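You operate a simulated robot arm through the tools that you are given. There is no shell and no other tool. Be economical: measure what you need, move in short steps, check, and stop when the job is done.

The job below is to be done with a simulated robot arm. You get a single attempt, and the scene is never put back.

## Task
Top the CLEANER bath up to about 15 L, then warm it to about 40 C.
Fine: set the heater dial to 40, watch the thermometer and switch the heater off.

Only the result counts: the job must be done as asked and must still hold three seconds after the hand-in. Knocking over, shifting, dropping, spilling or breaking anything else fails it.

## Robot
A 6-joint arm with a two-finger parallel gripper, fixed in place. Base frame: the origin is at the foot of the arm, x ahead of it, y to its left, z up. Lengths are in m, angles in rad, forces in N, time in s.
With the tool pointing down near the work surface it reaches from about 0.16 to 0.84 m from the base axis. Its first joint turns from -2.897 to 2.897 rad. Payload 3.91 kg.
Tool frame: the origin (TCP) lies between the finger pads and is the grasp point; the fingertips stand 0.03 m ahead of it; z points along the fingers, y is the line along which they close. Largest opening 0.11 m; finger width 0.02, thickness 0.01; the body of the gripper, 0.048 by 0.112 m, starts 0.055 m behind the TCP.
Orientation is told as [roll, pitch, yaw] about the base's x, y, z axes, in that order, counted from this pose: with the fingers straight down and closing along the base's y, the tool's x points along the base's -x, its y along +y and its z along -z.

## Interface
- The arm moves only by the tool step_arm. Its argument "steps" is one flat list of numbers, 7 for each row, row after row: the turn, a rotation vector about the tool's x, y, z in units of 45 degrees (1.0 is 45 degrees), then the shift along the tool's x, y, z in units of 200 mm (1.0 is 200 mm), then the gripper command, from -1 (shut) to 1 (fully open), values between in proportion. In form: [ax, ay, az, dx, dy, dz, fingers, ax, ay, az, dx, dy, dz, fingers, ...]. A call has 1 to 20 rows; each row is the pose to reach, as a shift and turn from the pose commanded when the call began, along the tool's axes at that moment. A call with a number of a shift or a turn outside -1 to 1 is refused whole. A row lasts 0.2 s, in which the tool goes at most 0.05 m and 0.15 rad; a call with a longer step from one row to the next is refused whole, and so is a gripper value outside its range. A pose out of reach is approached as far as the arm can. The call stops where the force on the tool passes 90 N (or 10 N more than at its start, if that is more) or the arm is blocked; 0.2 s more then pass. Each finger travels about 0.108 m/s and halts on what it meets, pressing with about 24 N; the grip force reading is that of the motor and also rises with nothing between the fingers. The clock runs only during rows and for 0.2 s after the last one: add rows that repeat a pose to give the fingers time. The reply holds the time, the measured pose of the TCP, the force on the tool along the base axes, the opening and the grip force, in the units named above and with some noise, with the torque about the TCP (base axes, N m) and any sound that the robot's microphone picked up.
- Cameras (640 x 400 px; columns grow to the right, rows downward): "scene" is fixed at [0.2197, 0.498, 1.6719]; the picture's right is [-0.97, -0.25, 0.00], its down [-0.18, 0.69, -0.70] and it looks along [0.17, -0.68, -0.71] (base axes); focal length 366 px, centre (320, 200). "wrist" rides on the gripper at [0.077, 0.007, -0.114] in the tool frame; the picture's right is [-0.09, 1.00, 0.00], its down [-0.80, -0.07, -0.59] and it looks along [-0.59, -0.05, 0.80] (tool axes); focal length 270 px, centre (320, 200).
- snapshot(camera): a new picture of that camera. No time passes.
- raise_lower(by): slides the trunk up (or, below 0, down) by that many m; the arm rides with it, the base frame stays. It gives what a move gives, with no picture.
- pixel_to_xyz(camera, pixels): for up to 12 pixels [column, row] of the newest picture of that camera ("zoom" is the newest enlarged one), the place [x, y, z] in the base frame of the surface seen there, good to about 0.002 m. No time passes.
- zoom(camera, box): a new picture of the part [left, top, right, bottom] of that camera's present view, enlarged. No time passes.
- finish_job(): hands the job in; it is judged then, once.

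Go step by step. Measure first, check grasps and placings, and put right what went wrong. The budget is 80 turns and 54 pictures, counting those below and the enlarged ones. Unless the task says otherwise, let go and move clear before handing in, and close with one line.

The tools are called after "Emit:" as a command line: name --argument value ..., lists and objects as JSON in quotes. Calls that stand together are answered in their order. step_arm: Moves the arm, as the interface text tells. Its arguments: {"type":"object","properties":{"steps":{"type":"array","items":{"type":"number"}}},"required":["steps"]} The other tools are called the same way: raise_lower (by) slides the trunk up or down; snapshot (camera) takes a picture; pixel_to_xyz (camera, pixels) gives the place of the surface under pixels of a picture; zoom (camera, box) takes an enlarged picture of a part of a camera's view; finish_job () hands the job in.

At the start:

```text
t: 0.0
tcp_pos: [0.1284, -0.0756, 0.9633]
orientation: [-0.035, 0.274, 0.043]
wrist_force: [53.7, -34.2, 505.6]
torque: [4.02, 17.58, -9.52]
finger_gap: 0.0334
grip_force: 0.0
trunk travel left (down, up): [-0.45, 0.09]
```

scene: 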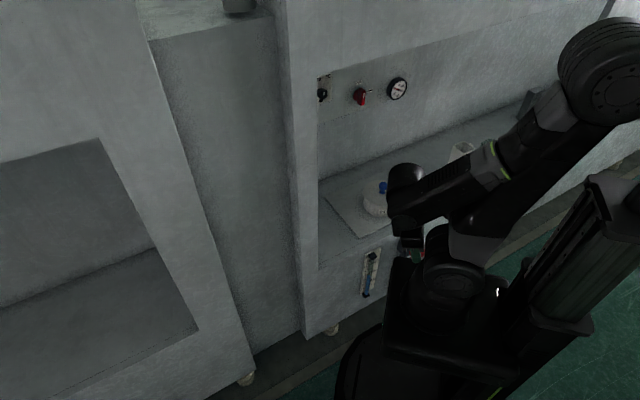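
wrist: 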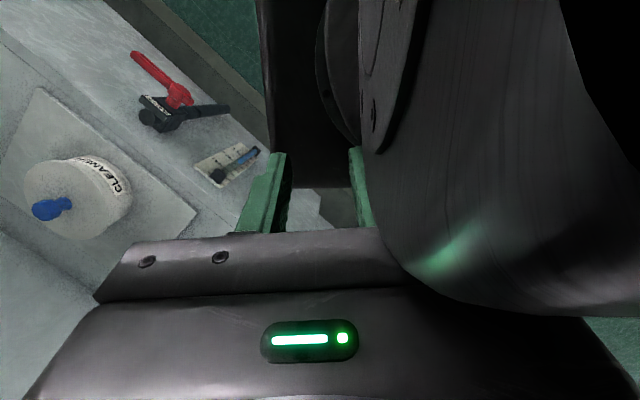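

The first pictures show a bath lid labelled CLEANER at wrist (80,195), a red-handled valve at (170,90), a level gauge at (235,165), and panel knobs in the scene at (325,90), (360,96) and (397,88). The wrist force at the start is oddly high, so I will look closer before moving.

Emit:
zoom --camera "scene" --box '[300, 60, 460, 160]'

Emit:
zoom --camera "scene" --box '[300, 130, 500, 310]'

Emit:
zoom --camera "wrist" --box '[0, 20, 320, 240]'

Emit:
pixel_to_xyz --camera "scene" --pixels '[[322, 95], [360, 97], [397, 88], [383, 188], [372, 205], [370, 275], [345, 120], [330, 260], [340, 170], [460, 150], [400, 175], [450, 180]]'

Emit:
pixel_to_xyz --camera "wrist" --pixels '[[135, 55], [175, 95], [155, 115], [225, 108], [235, 165], [55, 208], [95, 200], [40, 95], [190, 215], [255, 150], [215, 178], [290, 190]]'

```text
4.00 times, centred on (380, 110) of scene
```

zoom: 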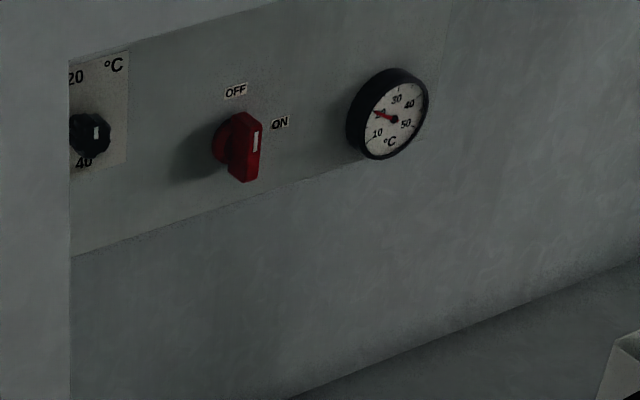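

```text
2.22 times, centred on (400, 220) of scene
```

zoom: 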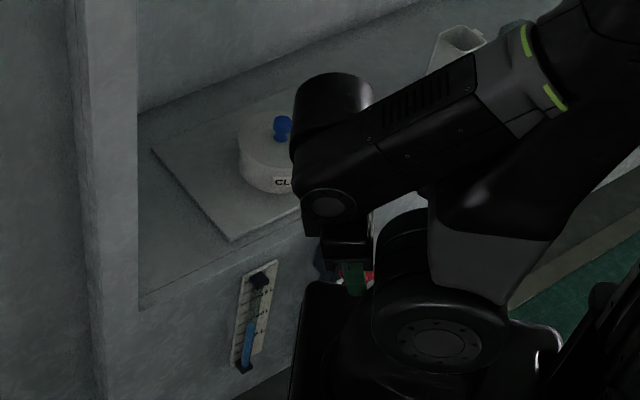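

```text
1.82 times, centred on (160, 130) of wrist
```

zoom: 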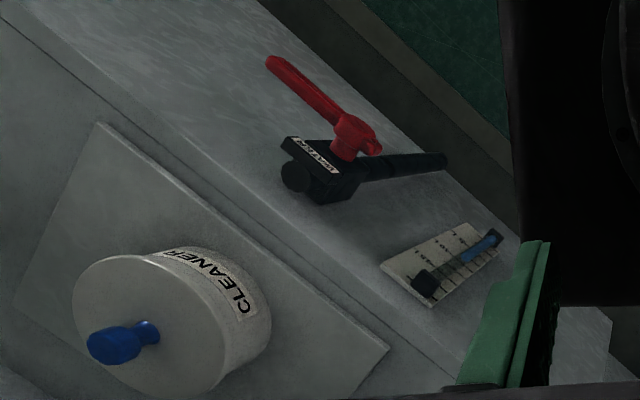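

```text
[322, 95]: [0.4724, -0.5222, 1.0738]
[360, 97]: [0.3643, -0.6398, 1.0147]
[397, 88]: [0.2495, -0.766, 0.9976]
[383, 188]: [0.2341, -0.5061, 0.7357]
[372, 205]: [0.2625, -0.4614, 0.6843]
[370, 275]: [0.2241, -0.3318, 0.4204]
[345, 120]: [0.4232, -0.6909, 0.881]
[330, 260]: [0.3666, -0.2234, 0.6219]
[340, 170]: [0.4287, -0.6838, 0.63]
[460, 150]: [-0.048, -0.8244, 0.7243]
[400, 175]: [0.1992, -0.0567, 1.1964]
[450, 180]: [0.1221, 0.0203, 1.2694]
```

```text
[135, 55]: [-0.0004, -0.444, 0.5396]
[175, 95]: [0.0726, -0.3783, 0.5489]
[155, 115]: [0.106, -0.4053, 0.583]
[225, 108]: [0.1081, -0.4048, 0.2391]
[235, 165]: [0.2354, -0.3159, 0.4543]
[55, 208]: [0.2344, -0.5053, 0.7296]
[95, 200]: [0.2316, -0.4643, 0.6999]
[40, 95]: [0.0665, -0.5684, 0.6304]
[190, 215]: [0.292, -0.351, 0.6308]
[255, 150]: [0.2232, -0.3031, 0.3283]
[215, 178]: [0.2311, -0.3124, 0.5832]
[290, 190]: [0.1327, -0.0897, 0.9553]
```

The valve's lever is horizontal across its vertical pipe, so it looks closed. The heater switch and temperature dial are on the back panel. I'll hold still for one row to see whether the 505 N force reading is real.

Emit:
step_arm --steps '[0, 0, 0, 0, 0, 0, -0.4]'

Emit:
zoom --camera "wrist" --box '[120, 20, 280, 200]'

Emit:
zoom --camera "scene" --box '[345, 235, 395, 310]'

```text
t: 0.4
tcp_pos: [0.1288, -0.0763, 0.9641]
orientation: [-0.039, 0.278, 0.042]
wrist_force: [-21.6, -17.9, 98.4]
torque: [-1.11, -1.63, -4.02]
finger_gap: 0.0321
grip_force: 0.1
trunk travel left (down, up): [-0.45, 0.09]
```

```text
2.22 times, centred on (200, 110) of wrist
```

zoom: 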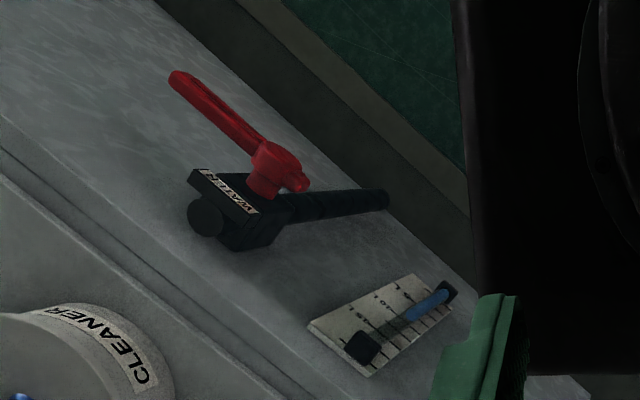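

```text
5.33 times, centred on (370, 272) of scene
```

zoom: 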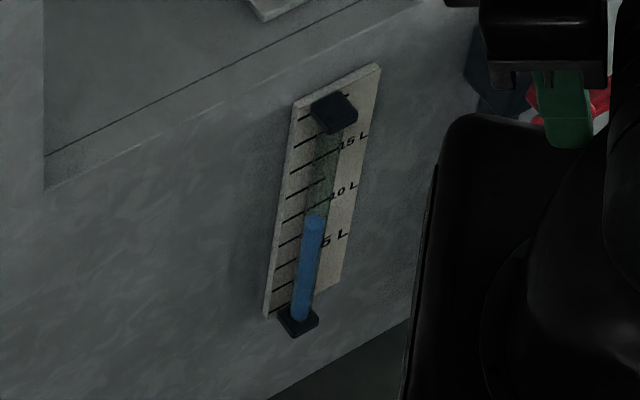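

The reading settled to about 100 N, so 505 N was a start transient. Water stands at roughly 8 L (blue top in the zoom at (315,220)). I'll measure the gauge, valve and arm mount more exactly.

Emit:
pixel_to_xyz --camera "zoom" --pixels '[[315, 222], [300, 318], [340, 120], [318, 160], [345, 238], [345, 188], [352, 142], [277, 283], [285, 240], [300, 148], [600, 90], [500, 60]]'

Emit:
pixel_to_xyz --camera "scene" --pixels '[[320, 190], [450, 290], [600, 60], [540, 260], [400, 350], [410, 310], [490, 155], [327, 78], [313, 100], [360, 88], [361, 103], [420, 120]]'

Emit:
zoom --camera "wrist" --box '[120, 30, 240, 140]'

Emit:
pixel_to_xyz --camera "wrist" --pixels '[[137, 55], [160, 78], [180, 92], [191, 104], [183, 105], [150, 122], [146, 128], [178, 125], [200, 110], [224, 108], [120, 100], [165, 105]]'

```text
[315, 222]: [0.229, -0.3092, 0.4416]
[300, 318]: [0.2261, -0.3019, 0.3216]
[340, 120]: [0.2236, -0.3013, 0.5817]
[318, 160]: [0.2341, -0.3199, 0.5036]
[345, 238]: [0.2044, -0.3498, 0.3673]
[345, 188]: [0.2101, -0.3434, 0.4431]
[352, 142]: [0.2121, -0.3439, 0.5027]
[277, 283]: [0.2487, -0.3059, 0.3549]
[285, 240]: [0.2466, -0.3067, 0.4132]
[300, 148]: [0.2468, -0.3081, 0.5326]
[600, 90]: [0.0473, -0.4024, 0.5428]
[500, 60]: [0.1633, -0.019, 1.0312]
```

```text
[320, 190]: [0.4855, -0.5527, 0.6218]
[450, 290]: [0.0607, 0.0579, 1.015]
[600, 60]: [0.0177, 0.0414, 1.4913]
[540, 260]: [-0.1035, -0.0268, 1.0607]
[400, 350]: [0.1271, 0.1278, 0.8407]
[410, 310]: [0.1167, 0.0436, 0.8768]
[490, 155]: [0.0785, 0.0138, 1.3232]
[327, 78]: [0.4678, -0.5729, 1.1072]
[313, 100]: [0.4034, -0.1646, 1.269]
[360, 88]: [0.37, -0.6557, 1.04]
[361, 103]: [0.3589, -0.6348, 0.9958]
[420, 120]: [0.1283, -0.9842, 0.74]
```

```text
3.64 times, centred on (180, 85) of wrist
```

zoom: 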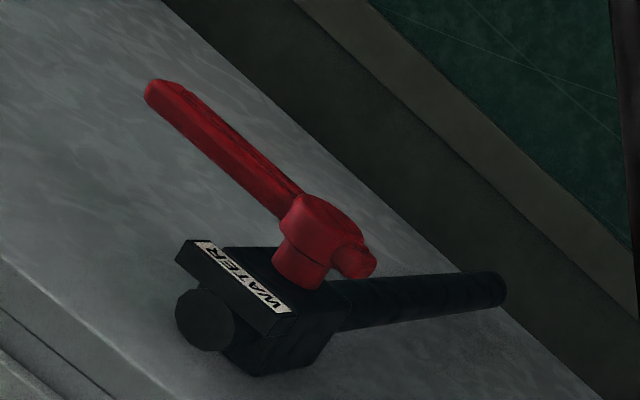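

```text
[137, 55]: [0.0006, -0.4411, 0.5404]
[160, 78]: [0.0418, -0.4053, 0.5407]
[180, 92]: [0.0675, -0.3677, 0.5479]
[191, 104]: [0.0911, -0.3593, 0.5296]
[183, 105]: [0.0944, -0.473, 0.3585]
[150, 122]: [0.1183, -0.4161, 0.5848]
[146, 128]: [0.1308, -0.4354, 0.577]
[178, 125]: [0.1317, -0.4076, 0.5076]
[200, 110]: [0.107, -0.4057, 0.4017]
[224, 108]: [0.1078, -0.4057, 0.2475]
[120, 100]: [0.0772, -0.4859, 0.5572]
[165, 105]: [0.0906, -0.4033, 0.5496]
```

Front face of the bath is the plane n≈0.39 with n=(0.577,-0.817), and the valve hub is near (0.07,-0.375,0.545) with the lever tip at (0.0,-0.44,0.54). Level top is at z≈0.44 (about 10 L) and the 15 L mark at about 0.503. I'll swing the tool toward the bath, halfway first.

Emit:
step_arm --steps '[0.012, -0.0908, 0.131, -0.023, -0.122, 0.0645, -0.4, 0.024, -0.1815, 0.262, -0.046, -0.244, 0.129, -0.4, 0.036, -0.2723, 0.393, -0.069, -0.366, 0.1935, -0.4, 0.048, -0.363, 0.524, -0.092, -0.488, 0.258, -0.4, 0.06, -0.4538, 0.655, -0.115, -0.61, 0.3225, -0.4]'

Emit:
snapshot --camera "wrist"

```text
t: 0.6
tcp_pos: [0.1284, -0.0761, 0.9641]
orientation: [-0.04, 0.28, 0.034]
wrist_force: [-5.3, -4.0, 31.0]
torque: [-0.82, -0.54, -1.68]
finger_gap: 0.0328
grip_force: 0.1
trunk travel left (down, up): [-0.45, 0.09]
stopped in row 1: the force on the tool passed its limit at 230 N (the readings are from after the stop); the commanded pose is now the measured one
```

```text
45 pictures are left
```

wrist: 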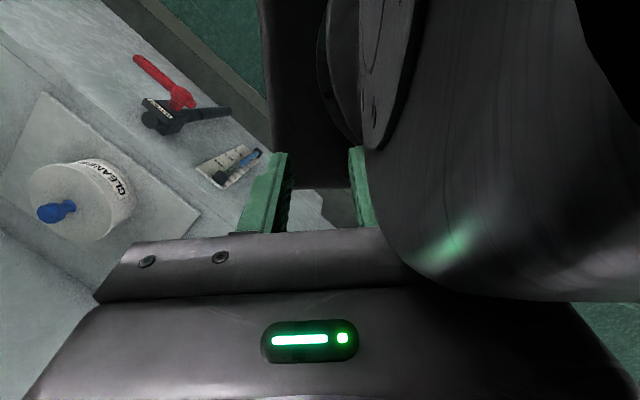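

The force stop and the close dark link at right in the wrist view (480,150) tell me the gripper touches the arm's own shoulder. I'll back straight out, up and to -y, without rotating.

Emit:
step_arm --steps '[0, 0, 0, 0, -0.03, -0.06, -0.4, 0, 0, 0, 0, -0.1, -0.12, -0.4, 0, 0, 0, 0, -0.25, -0.15, -0.4, 0, 0, 0, 0, -0.4, -0.15, -0.4]'

```text
t: 1.6
tcp_pos: [0.1402, -0.1547, 0.9956]
orientation: [-0.038, 0.279, 0.035]
wrist_force: [1.0, -1.1, 0.1]
torque: [0.01, 0.0, 0.01]
finger_gap: 0.0331
grip_force: 0.0
trunk travel left (down, up): [-0.45, 0.09]
```

The arm is free now (force about 0). I'll make the first half of the reorientation while moving further toward the bath.

Emit:
step_arm --steps '[0.012, -0.0908, 0.131, -0.01, -0.08, 0.05, -0.4, 0.024, -0.1815, 0.262, -0.02, -0.16, 0.1, -0.4, 0.036, -0.2723, 0.393, -0.03, -0.24, 0.15, -0.4, 0.048, -0.363, 0.524, -0.04, -0.32, 0.2, -0.4, 0.06, -0.4538, 0.655, -0.05, -0.4, 0.25, -0.4]'

Emit:
snapshot --camera "scene"

```text
t: 2.8
tcp_pos: [0.1381, -0.2353, 0.9482]
orientation: [-0.126, -0.128, -0.45]
wrist_force: [0.3, -0.1, 0.1]
torque: [0.03, 0.04, -0.03]
finger_gap: 0.0329
grip_force: 0.0
trunk travel left (down, up): [-0.45, 0.09]
```

```text
44 pictures are left
```

scene: 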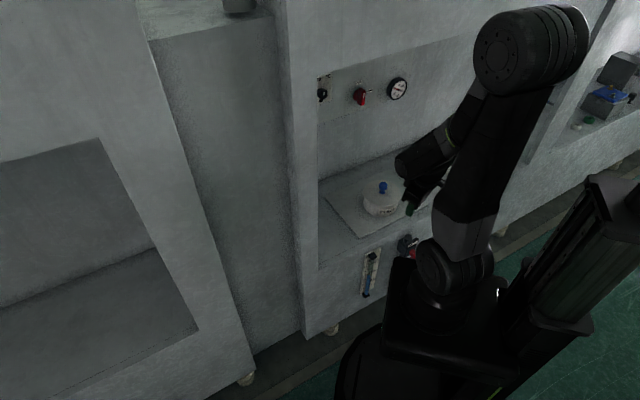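

The arm swung over cleanly. Second half of the rotation now, in place.

Emit:
step_arm --steps '[0.012, -0.0908, 0.131, 0, 0, 0, -1, 0.024, -0.1815, 0.262, 0, 0, 0, -1, 0.036, -0.2723, 0.393, 0, 0, 0, -1, 0.048, -0.363, 0.524, 0, 0, 0, -1, 0.06, -0.4538, 0.655, 0, 0, 0, -1]'

Emit:
snapshot --camera "wrist"

```text
t: 4.0
tcp_pos: [0.1392, -0.2373, 0.9471]
orientation: [-0.003, -0.523, -0.964]
wrist_force: [-0.3, -0.5, 0.4]
torque: [-0.01, -0.02, 0.02]
finger_gap: 0.0
grip_force: 23.8
trunk travel left (down, up): [-0.45, 0.09]
```

```text
43 pictures are left
```

wrist: 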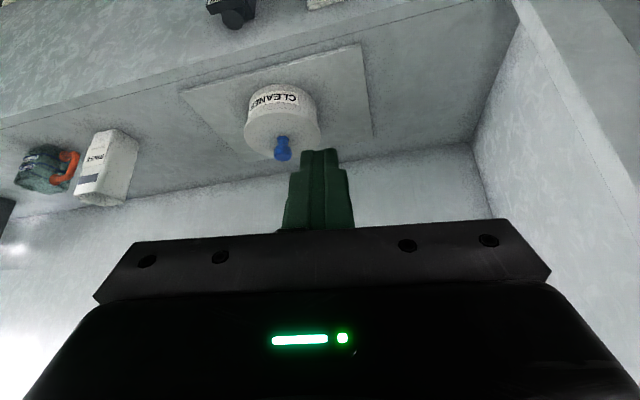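

The tool is at the planned tilt (orientation [0,-0.52,-0.96]) with nothing touching. I'll lower the trunk in stages so the valve lever comes into a comfortable range.

Emit:
raise_lower --by -0.15

```text
t: 5.8
tcp_pos: [0.1387, -0.236, 0.7984]
orientation: [0.0, -0.525, -0.963]
wrist_force: [-0.7, -0.5, 0.9]
torque: [0.02, -0.08, 0.01]
finger_gap: 0.0
grip_force: 23.6
trunk travel left (down, up): [-0.3, 0.24]
```

Trunk lowering was clean. Now I'll rotate to the radial, downward-slanted lever approach, shift sideways in front of the valve, and open the fingers to about 60 mm.

Emit:
step_arm --steps '[0.0966, -0.0359, -0.1488, 0.013, -0.115, -0.0075, 0.1, 0.1932, -0.0717, -0.2977, 0.026, -0.23, -0.015, 0.1, 0.2898, -0.1076, -0.4465, 0.04, -0.345, -0.0225, 0.1, 0.3863, -0.1435, -0.5953, 0.053, -0.46, -0.03, 0.1, 0.4829, -0.1793, -0.7442, 0.066, -0.575, -0.0375, 0.1, 0.5795, -0.2152, -0.893, 0.079, -0.69, -0.045, 0.1]'

Emit:
raise_lower --by -0.15

Emit:
snapshot --camera "wrist"

Emit:
snapshot --camera "scene"

```text
t: 7.4
tcp_pos: [0.0124, -0.342, 0.814]
orientation: [-0.938, -0.397, -0.143]
wrist_force: [0.2, -0.4, -0.7]
torque: [0.01, 0.03, 0.03]
finger_gap: 0.0605
grip_force: 0.0
trunk travel left (down, up): [-0.3, 0.24]
stopped in row 6: the arm was blocked; the commanded pose is now the measured one
```

```text
t: 9.1
tcp_pos: [0.0117, -0.3427, 0.6635]
orientation: [-0.937, -0.397, -0.142]
wrist_force: [-0.2, -0.4, -0.6]
torque: [-0.01, -0.01, 0.02]
finger_gap: 0.0608
grip_force: 0.1
trunk travel left (down, up): [-0.15, 0.39]
```

```text
42 pictures are left
```

wrist: 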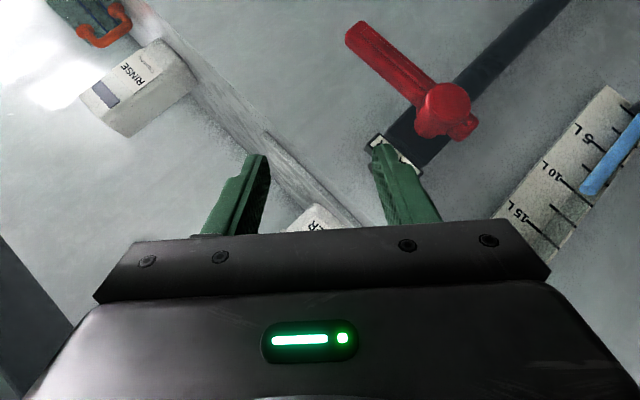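

```text
41 pictures are left
```

scene: 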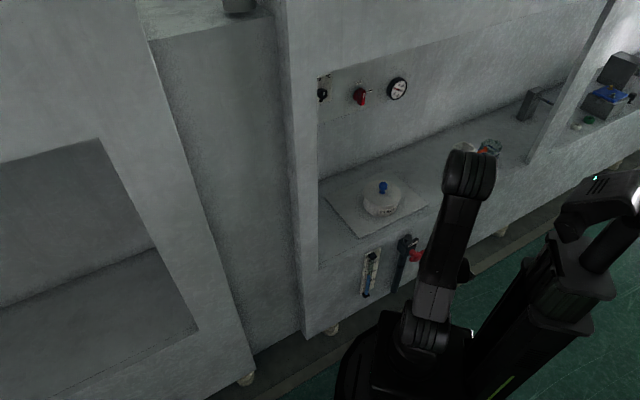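

The wrist view now shows the lever (400,70) with hub (445,105) and the gauge at (575,170) clearly. I'll measure these in 3D from here.

Emit:
zoom --camera "wrist" --box '[480, 70, 640, 270]'

Emit:
pixel_to_xyz --camera "wrist" --pixels '[[355, 35], [375, 48], [400, 70], [425, 92], [447, 103], [468, 130], [432, 130], [410, 55], [390, 85], [395, 152], [490, 60], [130, 110]]'

```text
2.00 times, centred on (560, 170) of wrist
```

zoom: 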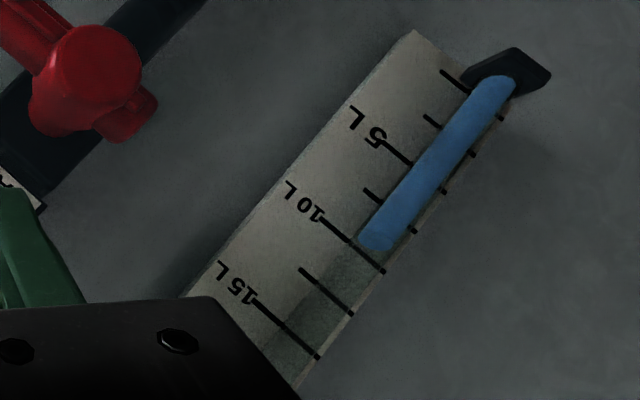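

```text
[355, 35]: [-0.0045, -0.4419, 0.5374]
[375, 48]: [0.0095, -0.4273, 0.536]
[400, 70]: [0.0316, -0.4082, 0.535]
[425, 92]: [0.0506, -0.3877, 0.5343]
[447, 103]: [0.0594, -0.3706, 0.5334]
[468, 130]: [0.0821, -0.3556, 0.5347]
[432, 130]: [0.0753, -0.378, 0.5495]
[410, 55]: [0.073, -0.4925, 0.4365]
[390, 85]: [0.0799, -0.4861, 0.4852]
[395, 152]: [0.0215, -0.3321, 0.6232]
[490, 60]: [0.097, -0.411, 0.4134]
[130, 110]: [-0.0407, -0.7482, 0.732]
```

Ticks are every 2.5 L, with 5, 10 and 15 L labelled. I'll get their heights and the water-column top.

Emit:
pixel_to_xyz --camera "zoom" --pixels '[[395, 152], [340, 233], [275, 318], [372, 193], [310, 277], [372, 240], [380, 225], [362, 232], [365, 243], [435, 122], [388, 247], [350, 262]]'

```text
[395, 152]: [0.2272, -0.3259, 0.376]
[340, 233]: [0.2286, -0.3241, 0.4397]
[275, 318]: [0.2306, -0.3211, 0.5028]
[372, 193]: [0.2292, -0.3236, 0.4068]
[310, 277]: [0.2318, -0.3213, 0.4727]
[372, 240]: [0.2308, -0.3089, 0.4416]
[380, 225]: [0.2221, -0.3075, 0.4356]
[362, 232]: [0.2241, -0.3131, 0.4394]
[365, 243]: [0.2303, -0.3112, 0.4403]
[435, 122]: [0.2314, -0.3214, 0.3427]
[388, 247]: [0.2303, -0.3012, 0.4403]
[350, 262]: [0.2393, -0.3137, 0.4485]
```

From these readings the level is at z≈0.441 (about 10.1 L), 15 L is at z≈0.503, and the refit face normal is n=(0.676,-0.737). The hub sits at z 0.534 with the lever's front at n 0.322. I'll align laterally first, then slide in to straddle the lever.

Emit:
step_arm --steps '[0, 0, 0, 0.066, 0.146, 0, 0.1, 0, 0, 0, 0.133, 0.2915, 0, 0.1, 0, 0, 0, 0.133, 0.2915, 0.15, 0.1, 0, 0, 0, 0.133, 0.2915, 0.3, 0.1, 0, 0, 0, 0.133, 0.2915, 0.42, 0.1]'

Emit:
snapshot --camera "wrist"

```text
t: 10.3
tcp_pos: [0.0222, -0.3763, 0.5618]
orientation: [-0.931, -0.395, -0.146]
wrist_force: [-0.6, 1.3, -0.6]
torque: [0.01, -0.02, 0.01]
finger_gap: 0.0605
grip_force: 0.0
trunk travel left (down, up): [-0.15, 0.39]
```

```text
39 pictures are left
```

wrist: 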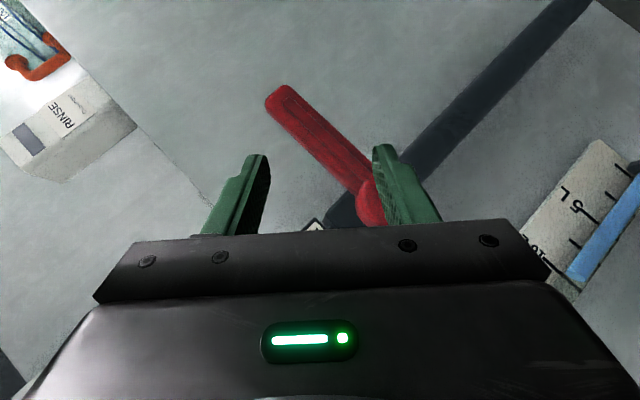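

The lever runs diagonally between the open fingers (from (280,100) to (370,200)) and the motion is free. I'll insert the last 52 mm.

Emit:
step_arm --steps '[0, 0, 0, 0, -0.01, 0.1, 0.1, 0, 0, 0, 0, -0.015, 0.19, 0.1, 0, 0, 0, 0, -0.015, 0.265, 0.1]'

Emit:
snapshot --camera "wrist"

Emit:
zoom --camera "scene" --box '[340, 200, 480, 310]'

```text
t: 11.1
tcp_pos: [0.0258, -0.4166, 0.5343]
orientation: [-0.921, -0.391, -0.147]
wrist_force: [-29.9, 39.7, -21.7]
torque: [-0.61, 1.37, 2.87]
finger_gap: 0.0688
grip_force: 37.7
trunk travel left (down, up): [-0.15, 0.39]
```

```text
38 pictures are left
```

wrist: 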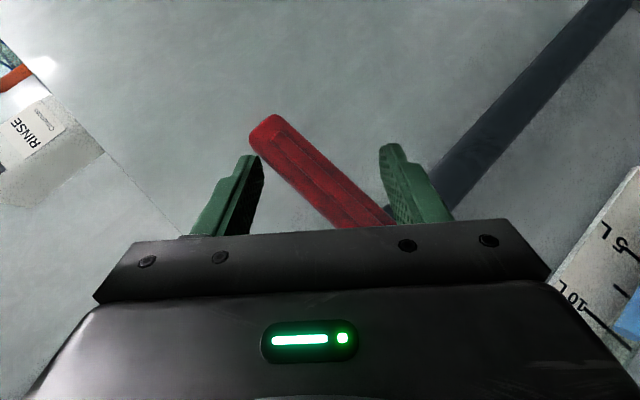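

```text
3.64 times, centred on (410, 255) of scene
```

zoom: 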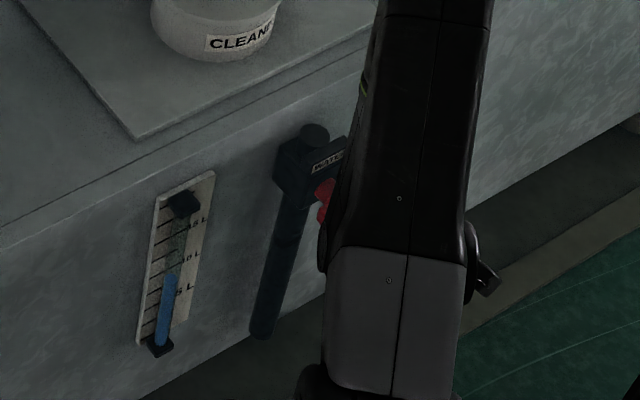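

The force (about 54 N) and the forced-open gap of 0.069 show the right finger is rubbing against the hub. I'll back off along the tool axis and shift about 12 mm toward the lever's tip.

Emit:
step_arm --steps '[0, 0, 0, 0, 0, -0.08, 0.1, 0, 0, 0, 0.035, -0.04, -0.06, 0.1, 0, 0, 0, 0.035, -0.04, -0.06, 0.1]'

Emit:
snapshot --camera "wrist"

```text
t: 11.5
tcp_pos: [0.0263, -0.4174, 0.5329]
orientation: [-0.916, -0.381, -0.137]
wrist_force: [-14.7, -22.0, -68.0]
torque: [-2.56, 3.22, 3.66]
finger_gap: 0.0655
grip_force: 45.1
trunk travel left (down, up): [-0.15, 0.39]
stopped in row 1: the force on the tool passed its limit at 107 N (the readings are from after the stop); the commanded pose is now the measured one
```

```text
36 pictures are left
```

wrist: 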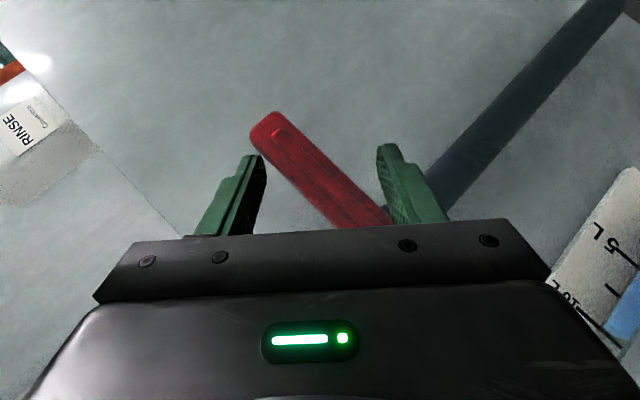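

Now the force is -68 N in z: the lower finger hooks under the lever when I lift. I'll go down slightly first to free it, then back out horizontally.

Emit:
step_arm --steps '[0, 0, 0, 0.02, 0.037, 0.027, 0.1, 0, 0, 0, 0.02, 0.037, 0.027, 0.1]'

```text
t: 12.1
tcp_pos: [0.0262, -0.4168, 0.5334]
orientation: [-0.941, -0.391, -0.132]
wrist_force: [-6.3, -12.2, 36.5]
torque: [-1.45, 1.48, 3.11]
finger_gap: 0.0649
grip_force: 44.4
trunk travel left (down, up): [-0.15, 0.39]
```

Both up and down are resisted and the fingers are being forced apart (grip 44 N at a gap of 0.065), so something is wedged by the finger base. I'll open the fingers wider without moving the arm to relieve it.

Emit:
step_arm --steps '[0, 0, 0, 0, 0, 0, 0.3, 0, 0, 0, 0, 0, 0, 0.45]'

Emit:
zoom --camera "wrist" --box '[180, 90, 500, 290]'

```text
t: 12.7
tcp_pos: [0.0261, -0.4148, 0.5285]
orientation: [-0.926, -0.386, -0.14]
wrist_force: [12.2, -3.7, 10.1]
torque: [-0.38, 0.36, 0.6]
finger_gap: 0.0824
grip_force: 3.3
trunk travel left (down, up): [-0.15, 0.39]
```

```text
2.00 times, centred on (340, 190) of wrist
```

zoom: 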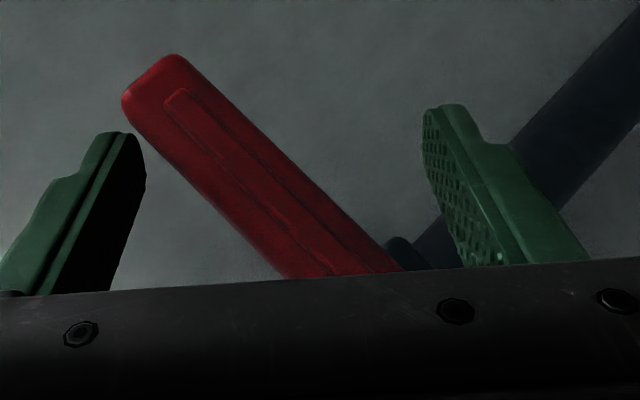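

Wedge relieved (force now about 16 N, gap 0.082). Now I'll back off 20 mm along the tool axis and shift toward the lever tip.

Emit:
step_arm --steps '[0, 0, 0, 0, 0, -0.06, 0.45, 0, 0, 0, 0.03, -0.03, -0.1, 0.45, 0, 0, 0, 0.06, -0.07, -0.1, 0.45]'

Emit:
snapshot --camera "wrist"

Emit:
pixel_to_xyz --camera "wrist" --pixels '[[272, 105], [300, 140], [340, 180]]'

```text
t: 13.5
tcp_pos: [0.0056, -0.4042, 0.547]
orientation: [-0.927, -0.388, -0.139]
wrist_force: [0.4, 0.4, -0.6]
torque: [0.01, 0.0, -0.02]
finger_gap: 0.0798
grip_force: 0.1
trunk travel left (down, up): [-0.15, 0.39]
```

```text
34 pictures are left
```

wrist: 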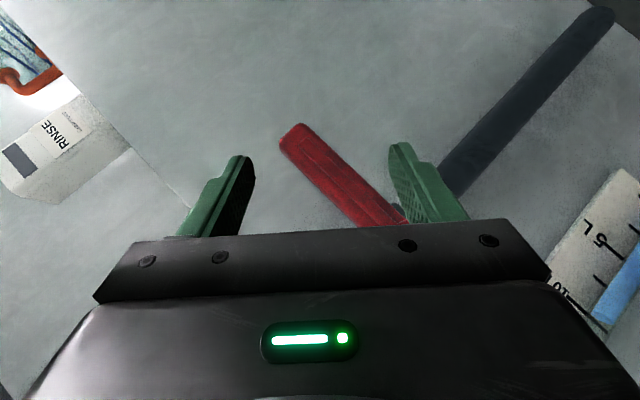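

```text
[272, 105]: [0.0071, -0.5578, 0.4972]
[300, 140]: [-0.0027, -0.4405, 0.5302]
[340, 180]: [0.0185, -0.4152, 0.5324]
```

The arm is free and the lever is still horizontal (z≈0.531). The finger line is too diagonal, so I'll back off 20 mm, turn 0.45 rad about the tool axis to make it more vertical, and realign at 70 mm from the hub.

Emit:
step_arm --steps '[0, 0, 0, 0, 0, -0.1, 0.1, 0, 0, 0.19, -0.015, 0.004, -0.1, 0.1, 0, 0, 0.38, -0.03, 0.008, -0.1, 0.1, 0, 0, 0.57, -0.046, 0.0115, -0.1, 0.1]'

Emit:
snapshot --camera "wrist"

```text
t: 14.5
tcp_pos: [0.0082, -0.3825, 0.5581]
orientation: [-0.719, -0.717, -0.517]
wrist_force: [-59.6, 45.5, -13.1]
torque: [1.32, 2.36, 0.97]
finger_gap: 0.0517
grip_force: 0.0
trunk travel left (down, up): [-0.15, 0.39]
```

```text
33 pictures are left
```

wrist: 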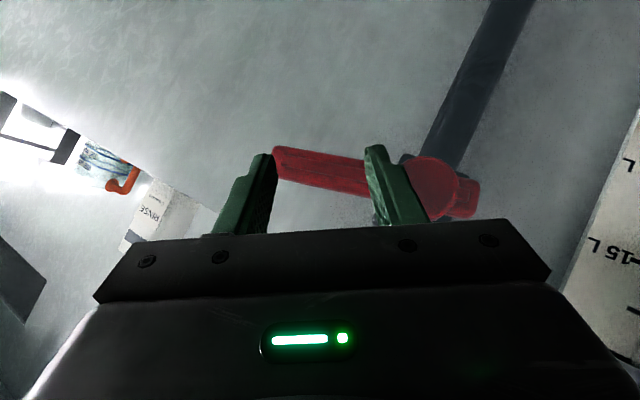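

I turned the wrong way: the finger line at row 165 now lies along the lever and pushes on it (75 N). I'll retreat 40 mm along the tool axis and then turn the other way.

Emit:
step_arm --steps '[0, 0, 0, 0, 0, -0.1, 0.1, 0, 0, 0, 0, 0, -0.2, 0.1, 0, 0, -0.19, 0, 0, -0.25, 0.1, 0, 0, -0.38, 0, 0, -0.25, 0.1, 0, 0, -0.57, 0, 0, -0.25, 0.1, 0, 0, -0.76, 0, 0, -0.25, 0.1, 0, 0, -0.95, 0, 0, -0.25, 0.1]'

Emit:
snapshot --camera "wrist"

```text
t: 16.1
tcp_pos: [0.0081, -0.3464, 0.587]
orientation: [-0.976, -0.144, 0.042]
wrist_force: [0.2, 0.1, -0.2]
torque: [0.0, 0.01, 0.03]
finger_gap: 0.0605
grip_force: 0.0
trunk travel left (down, up): [-0.15, 0.39]
```

```text
32 pictures are left
```

wrist: 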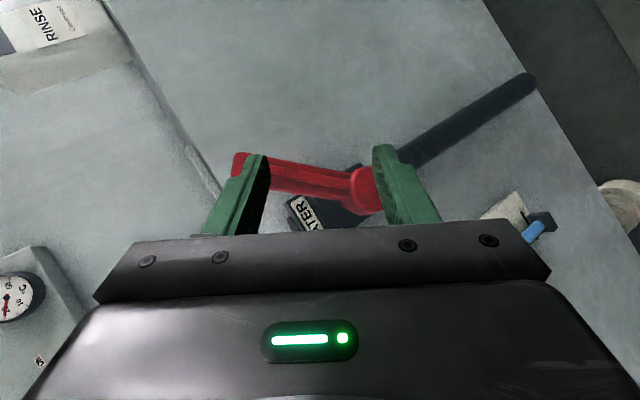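

The lever at (240,165)–(360,185) no longer looks perpendicular to the pipe: my push may have turned it. I'll measure the lever and the water level right away.

Emit:
pixel_to_xyz --camera "wrist" --pixels '[[240, 160], [280, 178], [310, 184], [340, 188], [362, 185], [368, 205], [305, 215], [520, 85]]'

Emit:
zoom --camera "scene" --box '[345, 220, 435, 310]'

Emit:
pixel_to_xyz --camera "zoom" --pixels '[[175, 213], [175, 205], [175, 195]]'

```text
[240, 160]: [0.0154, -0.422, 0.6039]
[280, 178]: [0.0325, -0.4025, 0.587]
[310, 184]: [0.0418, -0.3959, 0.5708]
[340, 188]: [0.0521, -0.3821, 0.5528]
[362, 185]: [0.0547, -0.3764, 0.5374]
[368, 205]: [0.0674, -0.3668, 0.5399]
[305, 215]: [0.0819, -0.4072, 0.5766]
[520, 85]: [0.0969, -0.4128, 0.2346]
```

```text
4.44 times, centred on (390, 265) of scene
```

zoom: 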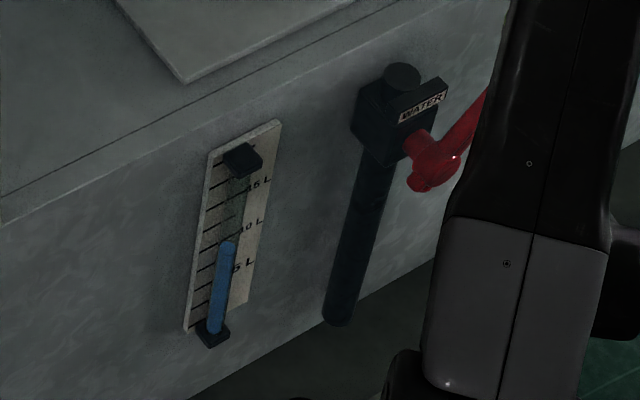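

```text
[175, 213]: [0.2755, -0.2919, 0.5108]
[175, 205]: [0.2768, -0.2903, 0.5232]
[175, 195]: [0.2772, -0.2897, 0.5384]
```

The lever has been pushed up to about 45°, so it does turn that way. I need the water level to see whether water is flowing.

Emit:
pixel_to_xyz --camera "zoom" --pixels '[[229, 243], [229, 240], [230, 246], [228, 250]]'

Emit:
step_arm --steps '[0, 0, 0, 0, 0, 0, 0.1, 0, 0, 0, 0, 0, 0, 0.1, 0, 0, 0, 0, 0, 0, 0.1, 0, 0, 0, 0, 0, 0, 0.1, 0, 0, 0, 0, 0, 0, 0.1]'

Emit:
zoom --camera "scene" --box '[345, 220, 435, 310]'

Emit:
pixel_to_xyz --camera "zoom" --pixels '[[229, 243], [229, 240], [230, 237], [230, 234]]'

```text
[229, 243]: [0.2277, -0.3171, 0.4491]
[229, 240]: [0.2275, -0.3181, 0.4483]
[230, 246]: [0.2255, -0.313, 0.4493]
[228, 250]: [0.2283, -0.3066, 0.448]
```

```text
t: 17.3
tcp_pos: [0.0095, -0.3463, 0.5873]
orientation: [-0.973, -0.147, 0.041]
wrist_force: [0.1, 0.1, 0.2]
torque: [0.02, 0.02, -0.02]
finger_gap: 0.0605
grip_force: 0.1
trunk travel left (down, up): [-0.15, 0.39]
```

```text
4.44 times, centred on (390, 265) of scene
```

zoom: 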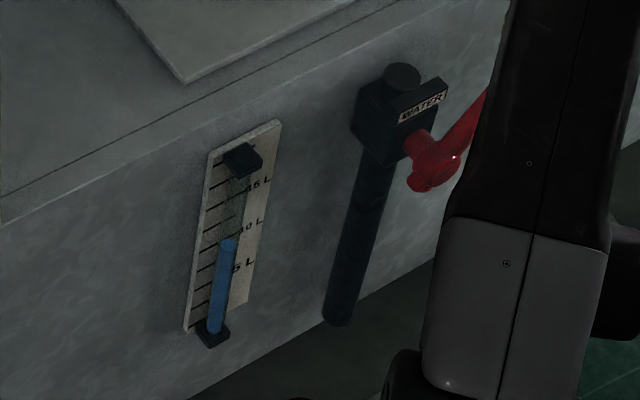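

```text
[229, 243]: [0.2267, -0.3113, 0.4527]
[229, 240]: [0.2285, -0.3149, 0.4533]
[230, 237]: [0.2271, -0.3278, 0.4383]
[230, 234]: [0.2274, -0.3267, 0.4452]
```

Water is flowing: the level rose from z 0.449 to 0.453 in 1.2 s (about 0.3 L/s, now about 11 L). I have about 12 s, so I'll close the fingers into a peg and park it just above the raised lever, ready to push it shut.

Emit:
step_arm --steps '[0, 0, 0, -0.075, -0.08, -0.083, -0.5, 0, 0, 0, -0.15, -0.16, -0.165, -1, 0, 0, 0, -0.225, -0.2385, -0.2475, -1, 0, 0, 0, -0.225, -0.2385, -0.147, -1, 0, 0, 0, -0.225, -0.2385, -0.04, -1, 0, 0, 0, -0.225, -0.2385, 0.0625, -1]'

Emit:
snapshot --camera "wrist"

Emit:
zoom --camera "scene" --box '[345, 220, 435, 310]'

Emit:
pixel_to_xyz --camera "zoom" --pixels '[[229, 240], [229, 236], [230, 233], [231, 229], [228, 246]]'

```text
t: 18.7
tcp_pos: [0.0502, -0.3818, 0.6264]
orientation: [-0.974, -0.145, 0.042]
wrist_force: [-0.4, 0.2, 0.7]
torque: [0.03, 0.0, 0.02]
finger_gap: 0.0
grip_force: 24.0
trunk travel left (down, up): [-0.15, 0.39]
```

```text
29 pictures are left
```

wrist: 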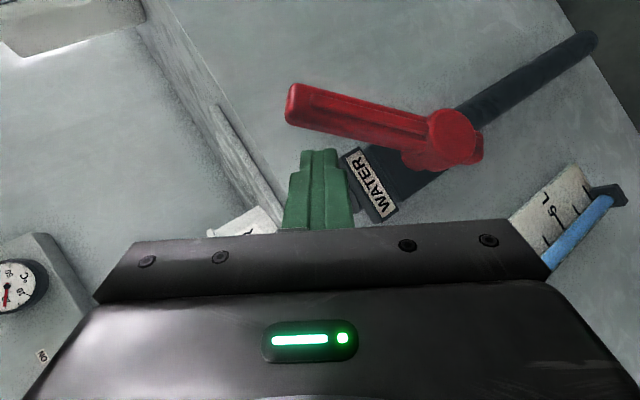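

```text
4.44 times, centred on (390, 265) of scene
```

zoom: 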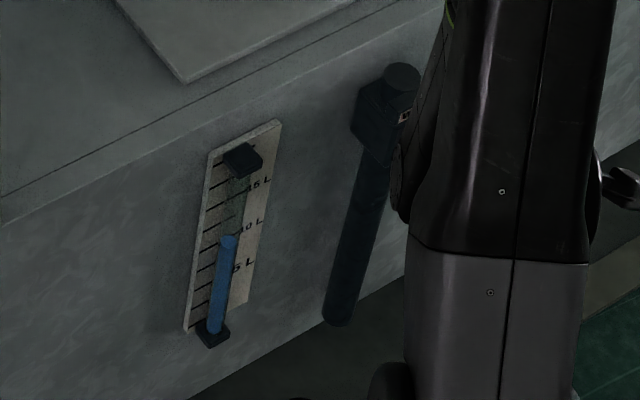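

```text
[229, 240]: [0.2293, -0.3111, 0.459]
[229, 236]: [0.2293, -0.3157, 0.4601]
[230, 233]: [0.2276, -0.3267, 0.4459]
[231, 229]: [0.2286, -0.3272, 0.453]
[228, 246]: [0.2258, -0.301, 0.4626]
```

The peg stands ready beside the lever, and the level is at z≈0.4595 (11.6 L), rising about 0.0043 m/s. I'll wait about 7 s and measure again.

Emit:
step_arm --steps '[0, 0, 0, 0, 0, 0, -1, 0, 0, 0, 0, 0, 0, -1, 0, 0, 0, 0, 0, 0, -1, 0, 0, 0, 0, 0, 0, -1, 0, 0, 0, 0, 0, 0, -1, 0, 0, 0, 0, 0, 0, -1, 0, 0, 0, 0, 0, 0, -1, 0, 0, 0, 0, 0, 0, -1, 0, 0, 0, 0, 0, 0, -1, 0, 0, 0, 0, 0, 0, -1, 0, 0, 0, 0, 0, 0, -1, 0, 0, 0, 0, 0, 0, -1, 0, 0, 0, 0, 0, 0, -1, 0, 0, 0, 0, 0, 0, -1, 0, 0, 0, 0, 0, 0, -1, 0, 0, 0, 0, 0, 0, -1]'

Emit:
step_arm --steps '[0, 0, 0, 0, 0, 0, -1, 0, 0, 0, 0, 0, 0, -1, 0, 0, 0, 0, 0, 0, -1, 0, 0, 0, 0, 0, 0, -1, 0, 0, 0, 0, 0, 0, -1, 0, 0, 0, 0, 0, 0, -1, 0, 0, 0, 0, 0, 0, -1, 0, 0, 0, 0, 0, 0, -1, 0, 0, 0, 0, 0, 0, -1, 0, 0, 0, 0, 0, 0, -1, 0, 0, 0, 0, 0, 0, -1, 0, 0, 0, 0, 0, 0, -1, 0, 0, 0, 0, 0, 0, -1, 0, 0, 0, 0, 0, 0, -1, 0, 0, 0, 0, 0, 0, -1]'

Emit:
zoom --camera "scene" --box '[345, 220, 435, 310]'

Emit:
pixel_to_xyz --camera "zoom" --pixels '[[230, 232], [231, 228], [231, 224], [232, 220], [232, 216], [232, 212], [233, 208]]'

```text
t: 22.1
tcp_pos: [0.0498, -0.3812, 0.6252]
orientation: [-0.973, -0.147, 0.041]
wrist_force: [0.3, -0.4, 0.5]
torque: [0.01, -0.01, -0.01]
finger_gap: 0.0
grip_force: 23.5
trunk travel left (down, up): [-0.15, 0.39]
```

```text
t: 25.3
tcp_pos: [0.0482, -0.3809, 0.6249]
orientation: [-0.974, -0.144, 0.04]
wrist_force: [0.0, 0.1, -0.6]
torque: [-0.01, 0.0, 0.01]
finger_gap: 0.0
grip_force: 24.0
trunk travel left (down, up): [-0.15, 0.39]
```

```text
4.44 times, centred on (390, 265) of scene
```

zoom: 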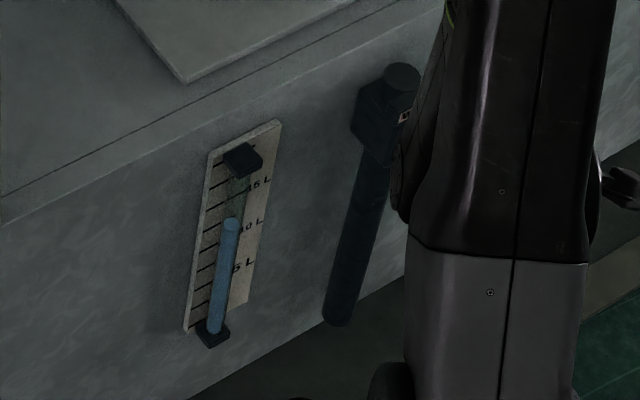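

```text
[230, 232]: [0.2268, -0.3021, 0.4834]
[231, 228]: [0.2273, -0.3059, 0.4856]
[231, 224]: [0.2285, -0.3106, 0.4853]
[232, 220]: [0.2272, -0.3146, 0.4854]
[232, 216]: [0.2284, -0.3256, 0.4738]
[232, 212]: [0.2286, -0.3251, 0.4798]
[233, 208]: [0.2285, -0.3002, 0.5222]
```

Level is z≈0.4855 (about 13.6 L), rising about 0.0039 m/s. I'll wait 3.6 s more, then sweep the peg down to bring the lever back to horizontal.

Emit:
step_arm --steps '[0, 0, 0, 0, 0, 0, -1, 0, 0, 0, 0, 0, 0, -1, 0, 0, 0, 0, 0, 0, -1, 0, 0, 0, 0, 0, 0, -1, 0, 0, 0, 0, 0, 0, -1, 0, 0, 0, 0, 0, 0, -1, 0, 0, 0, 0, 0, 0, -1, 0, 0, 0, 0, 0, 0, -1, 0, 0, 0, 0, 0, 0, -1, 0, 0, 0, 0, 0, 0, -1, 0, 0, 0, 0, 0, 0, -1, 0, 0, 0, 0, 0, 0, -1, 0, 0, 0, 0, 0, 0, -1, 0, 0, 0, 0, 0, 0, -1, 0, 0, 0, 0, 0, 0, -1, 0, 0, 0, 0, 0, 0, -1, 0, 0, 0, 0, 0, 0, -1]'

Emit:
step_arm --steps '[0, 0, 0, 0.048, 0.0264, 0.0585, -1, 0, 0, 0, 0.096, 0.0528, 0.117, -1, 0, 0, 0, 0.144, 0.0792, 0.1755, -1, 0, 0, 0, 0.192, 0.1056, 0.234, -1, 0, 0, 0, 0.24, 0.132, 0.2925, -1]'

Emit:
snapshot --camera "wrist"

Emit:
pixel_to_xyz --camera "wrist" --pixels '[[300, 140], [330, 140], [360, 145], [390, 145], [420, 140], [440, 140], [270, 130]]'

Emit:
zoom --camera "scene" --box '[345, 220, 435, 310]'

Emit:
pixel_to_xyz --camera "zoom" --pixels '[[232, 220], [232, 216], [232, 212], [233, 208], [233, 204], [234, 200], [234, 196]]'

```text
t: 28.9
tcp_pos: [0.0496, -0.3819, 0.6273]
orientation: [-0.974, -0.145, 0.042]
wrist_force: [-0.3, 0.4, 0.6]
torque: [-0.01, 0.04, 0.01]
finger_gap: 0.0001
grip_force: 24.0
trunk travel left (down, up): [-0.15, 0.39]
```

```text
t: 30.1
tcp_pos: [0.0129, -0.4149, 0.5662]
orientation: [-0.981, -0.144, 0.045]
wrist_force: [15.9, 18.5, 27.9]
torque: [-0.06, -0.25, 0.24]
finger_gap: 0.0002
grip_force: 23.9
trunk travel left (down, up): [-0.15, 0.39]
```

```text
26 pictures are left
```

wrist: 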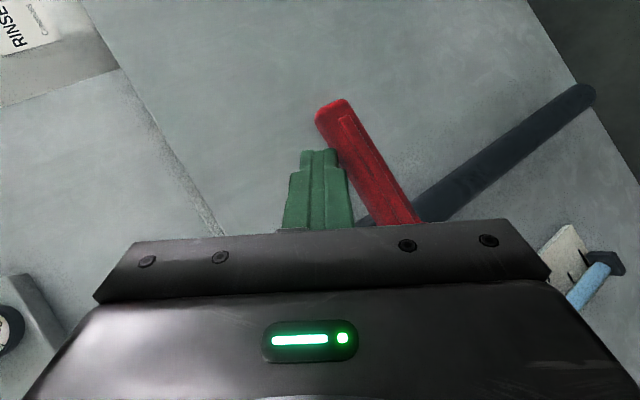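

```text
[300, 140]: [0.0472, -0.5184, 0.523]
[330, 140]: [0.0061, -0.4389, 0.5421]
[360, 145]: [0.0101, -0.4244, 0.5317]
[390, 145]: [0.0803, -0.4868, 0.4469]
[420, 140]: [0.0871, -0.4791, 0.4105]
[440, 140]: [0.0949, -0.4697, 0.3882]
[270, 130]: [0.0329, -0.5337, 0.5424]
```

```text
4.44 times, centred on (390, 265) of scene
```

zoom: 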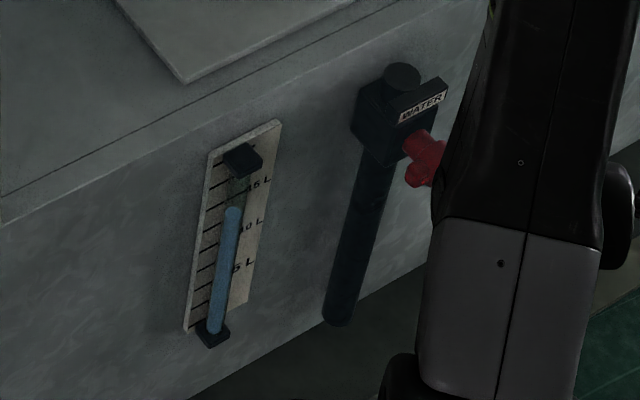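

```text
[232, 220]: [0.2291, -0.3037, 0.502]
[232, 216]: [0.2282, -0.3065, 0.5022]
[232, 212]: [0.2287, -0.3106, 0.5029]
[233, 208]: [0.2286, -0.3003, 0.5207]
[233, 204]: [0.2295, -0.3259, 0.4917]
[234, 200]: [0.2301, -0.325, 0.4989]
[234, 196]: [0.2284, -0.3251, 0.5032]
```

The level reads z≈0.5025, i.e. 15 L, and the lever is back near horizontal with about 37 N on the peg. I'll press 3 mm more for certainty, retreat, and check that the level holds.

Emit:
step_arm --steps '[0, 0, 0, 0.002, 0.012, 0.008, -1, 0, 0, 0, 0.002, 0.012, 0.008, -1, 0, 0, 0, -0.01, -0.1, -0.15, -1, 0, 0, 0, -0.01, -0.1, -0.35, -1, 0, 0, 0, -0.01, -0.1, -0.45, -1]'

Emit:
snapshot --camera "wrist"

Emit:
zoom --camera "scene" --box '[345, 220, 435, 310]'

Emit:
pixel_to_xyz --camera "zoom" --pixels '[[232, 220], [232, 216], [232, 212], [233, 209]]'

```text
t: 31.3
tcp_pos: [0.0005, -0.3527, 0.6296]
orientation: [-0.974, -0.146, 0.041]
wrist_force: [-0.7, 0.5, -0.2]
torque: [0.0, -0.04, 0.01]
finger_gap: 0.0
grip_force: 24.5
trunk travel left (down, up): [-0.15, 0.39]
```

```text
24 pictures are left
```

wrist: 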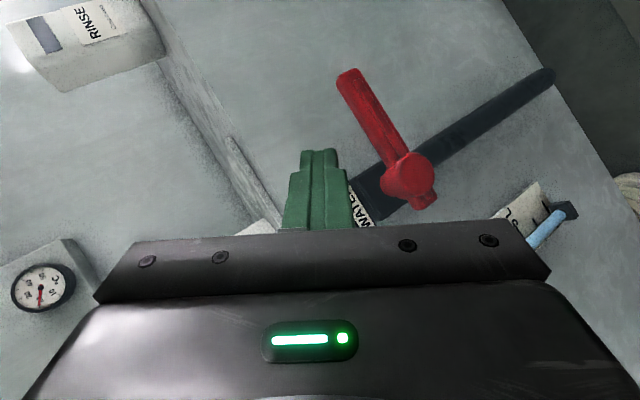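

```text
4.44 times, centred on (390, 265) of scene
```

zoom: 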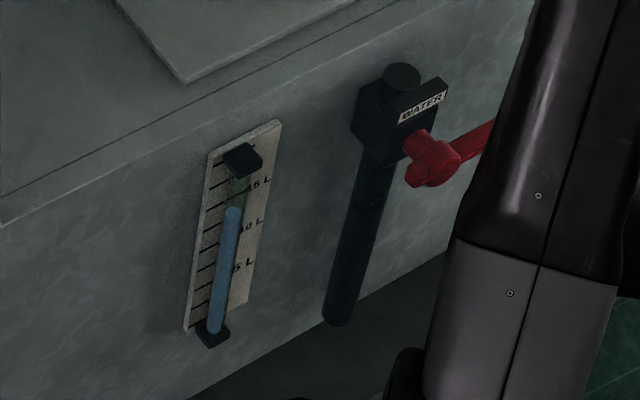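

```text
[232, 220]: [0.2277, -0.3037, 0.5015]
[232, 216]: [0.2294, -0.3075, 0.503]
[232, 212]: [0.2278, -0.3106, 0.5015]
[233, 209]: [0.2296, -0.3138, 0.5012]
```

The level holds at z≈0.502 (15 L) and the lever is horizontal, so filling is done. Now I'll raise the trunk and begin turning the tool toward the back panel.

Emit:
raise_lower --by 0.3

Emit:
step_arm --steps '[-0.0232, -0.0902, 0.1414, -0.0895, -0.0365, 0.0145, -1, -0.0464, -0.1804, 0.2828, -0.179, -0.073, 0.029, -1, -0.0696, -0.2706, 0.4242, -0.2685, -0.11, 0.0435, -1, -0.0928, -0.3608, 0.5656, -0.358, -0.146, 0.058, -1, -0.116, -0.451, 0.707, -0.4475, -0.183, 0.0725, -1]'

```text
t: 34.3
tcp_pos: [0.0024, -0.3527, 0.9296]
orientation: [-0.973, -0.145, 0.039]
wrist_force: [-0.3, -1.1, 0.4]
torque: [0.01, -0.02, -0.04]
finger_gap: 0.0
grip_force: 24.4
trunk travel left (down, up): [-0.45, 0.09]
```

```text
t: 35.5
tcp_pos: [0.0885, -0.3813, 0.9648]
orientation: [-0.846, -0.802, -0.024]
wrist_force: [0.4, 0.4, 0.0]
torque: [-0.01, -0.05, 0.05]
finger_gap: 0.0
grip_force: 24.2
trunk travel left (down, up): [-0.45, 0.09]
```

The half-turn went well. I'll complete the second half while moving to a viewing position in front of the panel.

Emit:
step_arm --steps '[-0.0232, -0.0902, 0.1414, -0.0844, 0.0093, 0.0452, -1, -0.0464, -0.1804, 0.2828, -0.1688, 0.0186, 0.0904, -1, -0.0696, -0.2706, 0.4242, -0.2532, 0.0279, 0.1356, -1, -0.0928, -0.3608, 0.5656, -0.3376, 0.0372, 0.1808, -1, -0.116, -0.451, 0.707, -0.422, 0.0465, 0.226, -1]'

Emit:
snapshot --camera "wrist"

Emit:
snapshot --camera "scene"

```text
t: 36.7
tcp_pos: [0.1725, -0.412, 1.0]
orientation: [0.001, -1.4, -0.828]
wrist_force: [0.1, -0.3, 0.0]
torque: [0.01, 0.0, -0.01]
finger_gap: 0.0
grip_force: 24.4
trunk travel left (down, up): [-0.45, 0.09]
```

```text
22 pictures are left
```

wrist: 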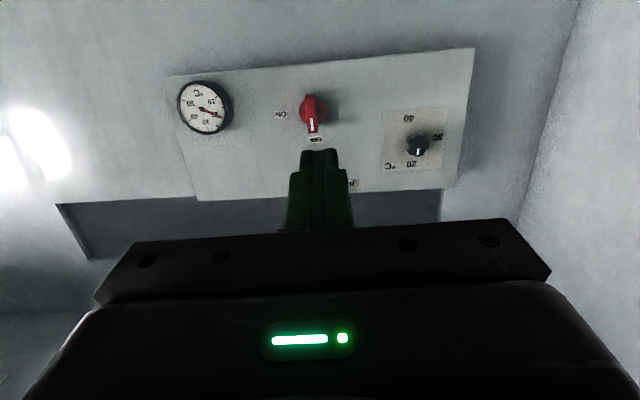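

```text
21 pictures are left
```

scene: 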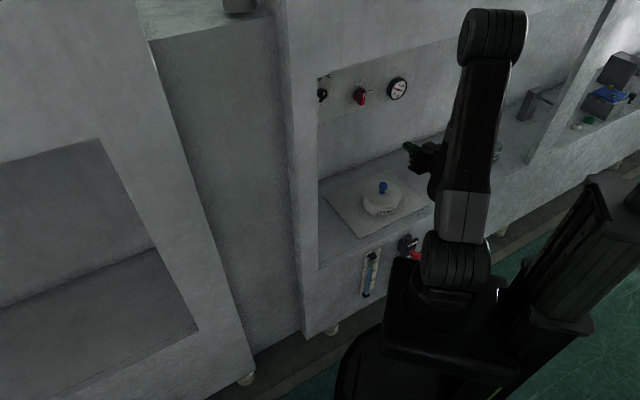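

Excellent view, upside down: thermometer (205,107), red OFF/ON switch (313,112) and dial (416,147) on the plate. I'll zoom in and measure them.

Emit:
zoom --camera "wrist" --box '[260, 60, 480, 200]'

Emit:
pixel_to_xyz --camera "wrist" --pixels '[[313, 100], [313, 115], [312, 128], [334, 110], [281, 114], [416, 147], [413, 152], [400, 150], [390, 120], [440, 120], [430, 165], [355, 183]]'

```text
2.86 times, centred on (370, 130) of wrist
```

zoom: 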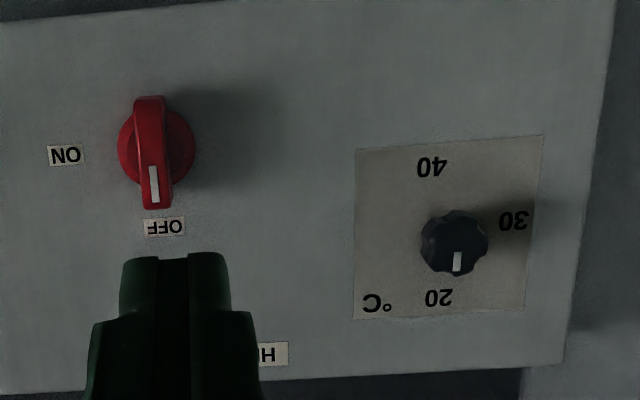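

```text
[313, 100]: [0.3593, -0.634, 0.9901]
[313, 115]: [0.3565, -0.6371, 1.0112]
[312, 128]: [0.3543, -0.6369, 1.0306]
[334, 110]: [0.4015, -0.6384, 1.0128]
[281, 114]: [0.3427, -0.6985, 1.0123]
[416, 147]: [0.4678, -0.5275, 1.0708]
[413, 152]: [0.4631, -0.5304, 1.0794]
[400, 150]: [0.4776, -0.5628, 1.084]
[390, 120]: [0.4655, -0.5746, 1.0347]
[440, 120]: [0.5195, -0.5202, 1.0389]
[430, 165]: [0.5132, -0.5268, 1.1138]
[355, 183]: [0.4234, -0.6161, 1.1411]
```

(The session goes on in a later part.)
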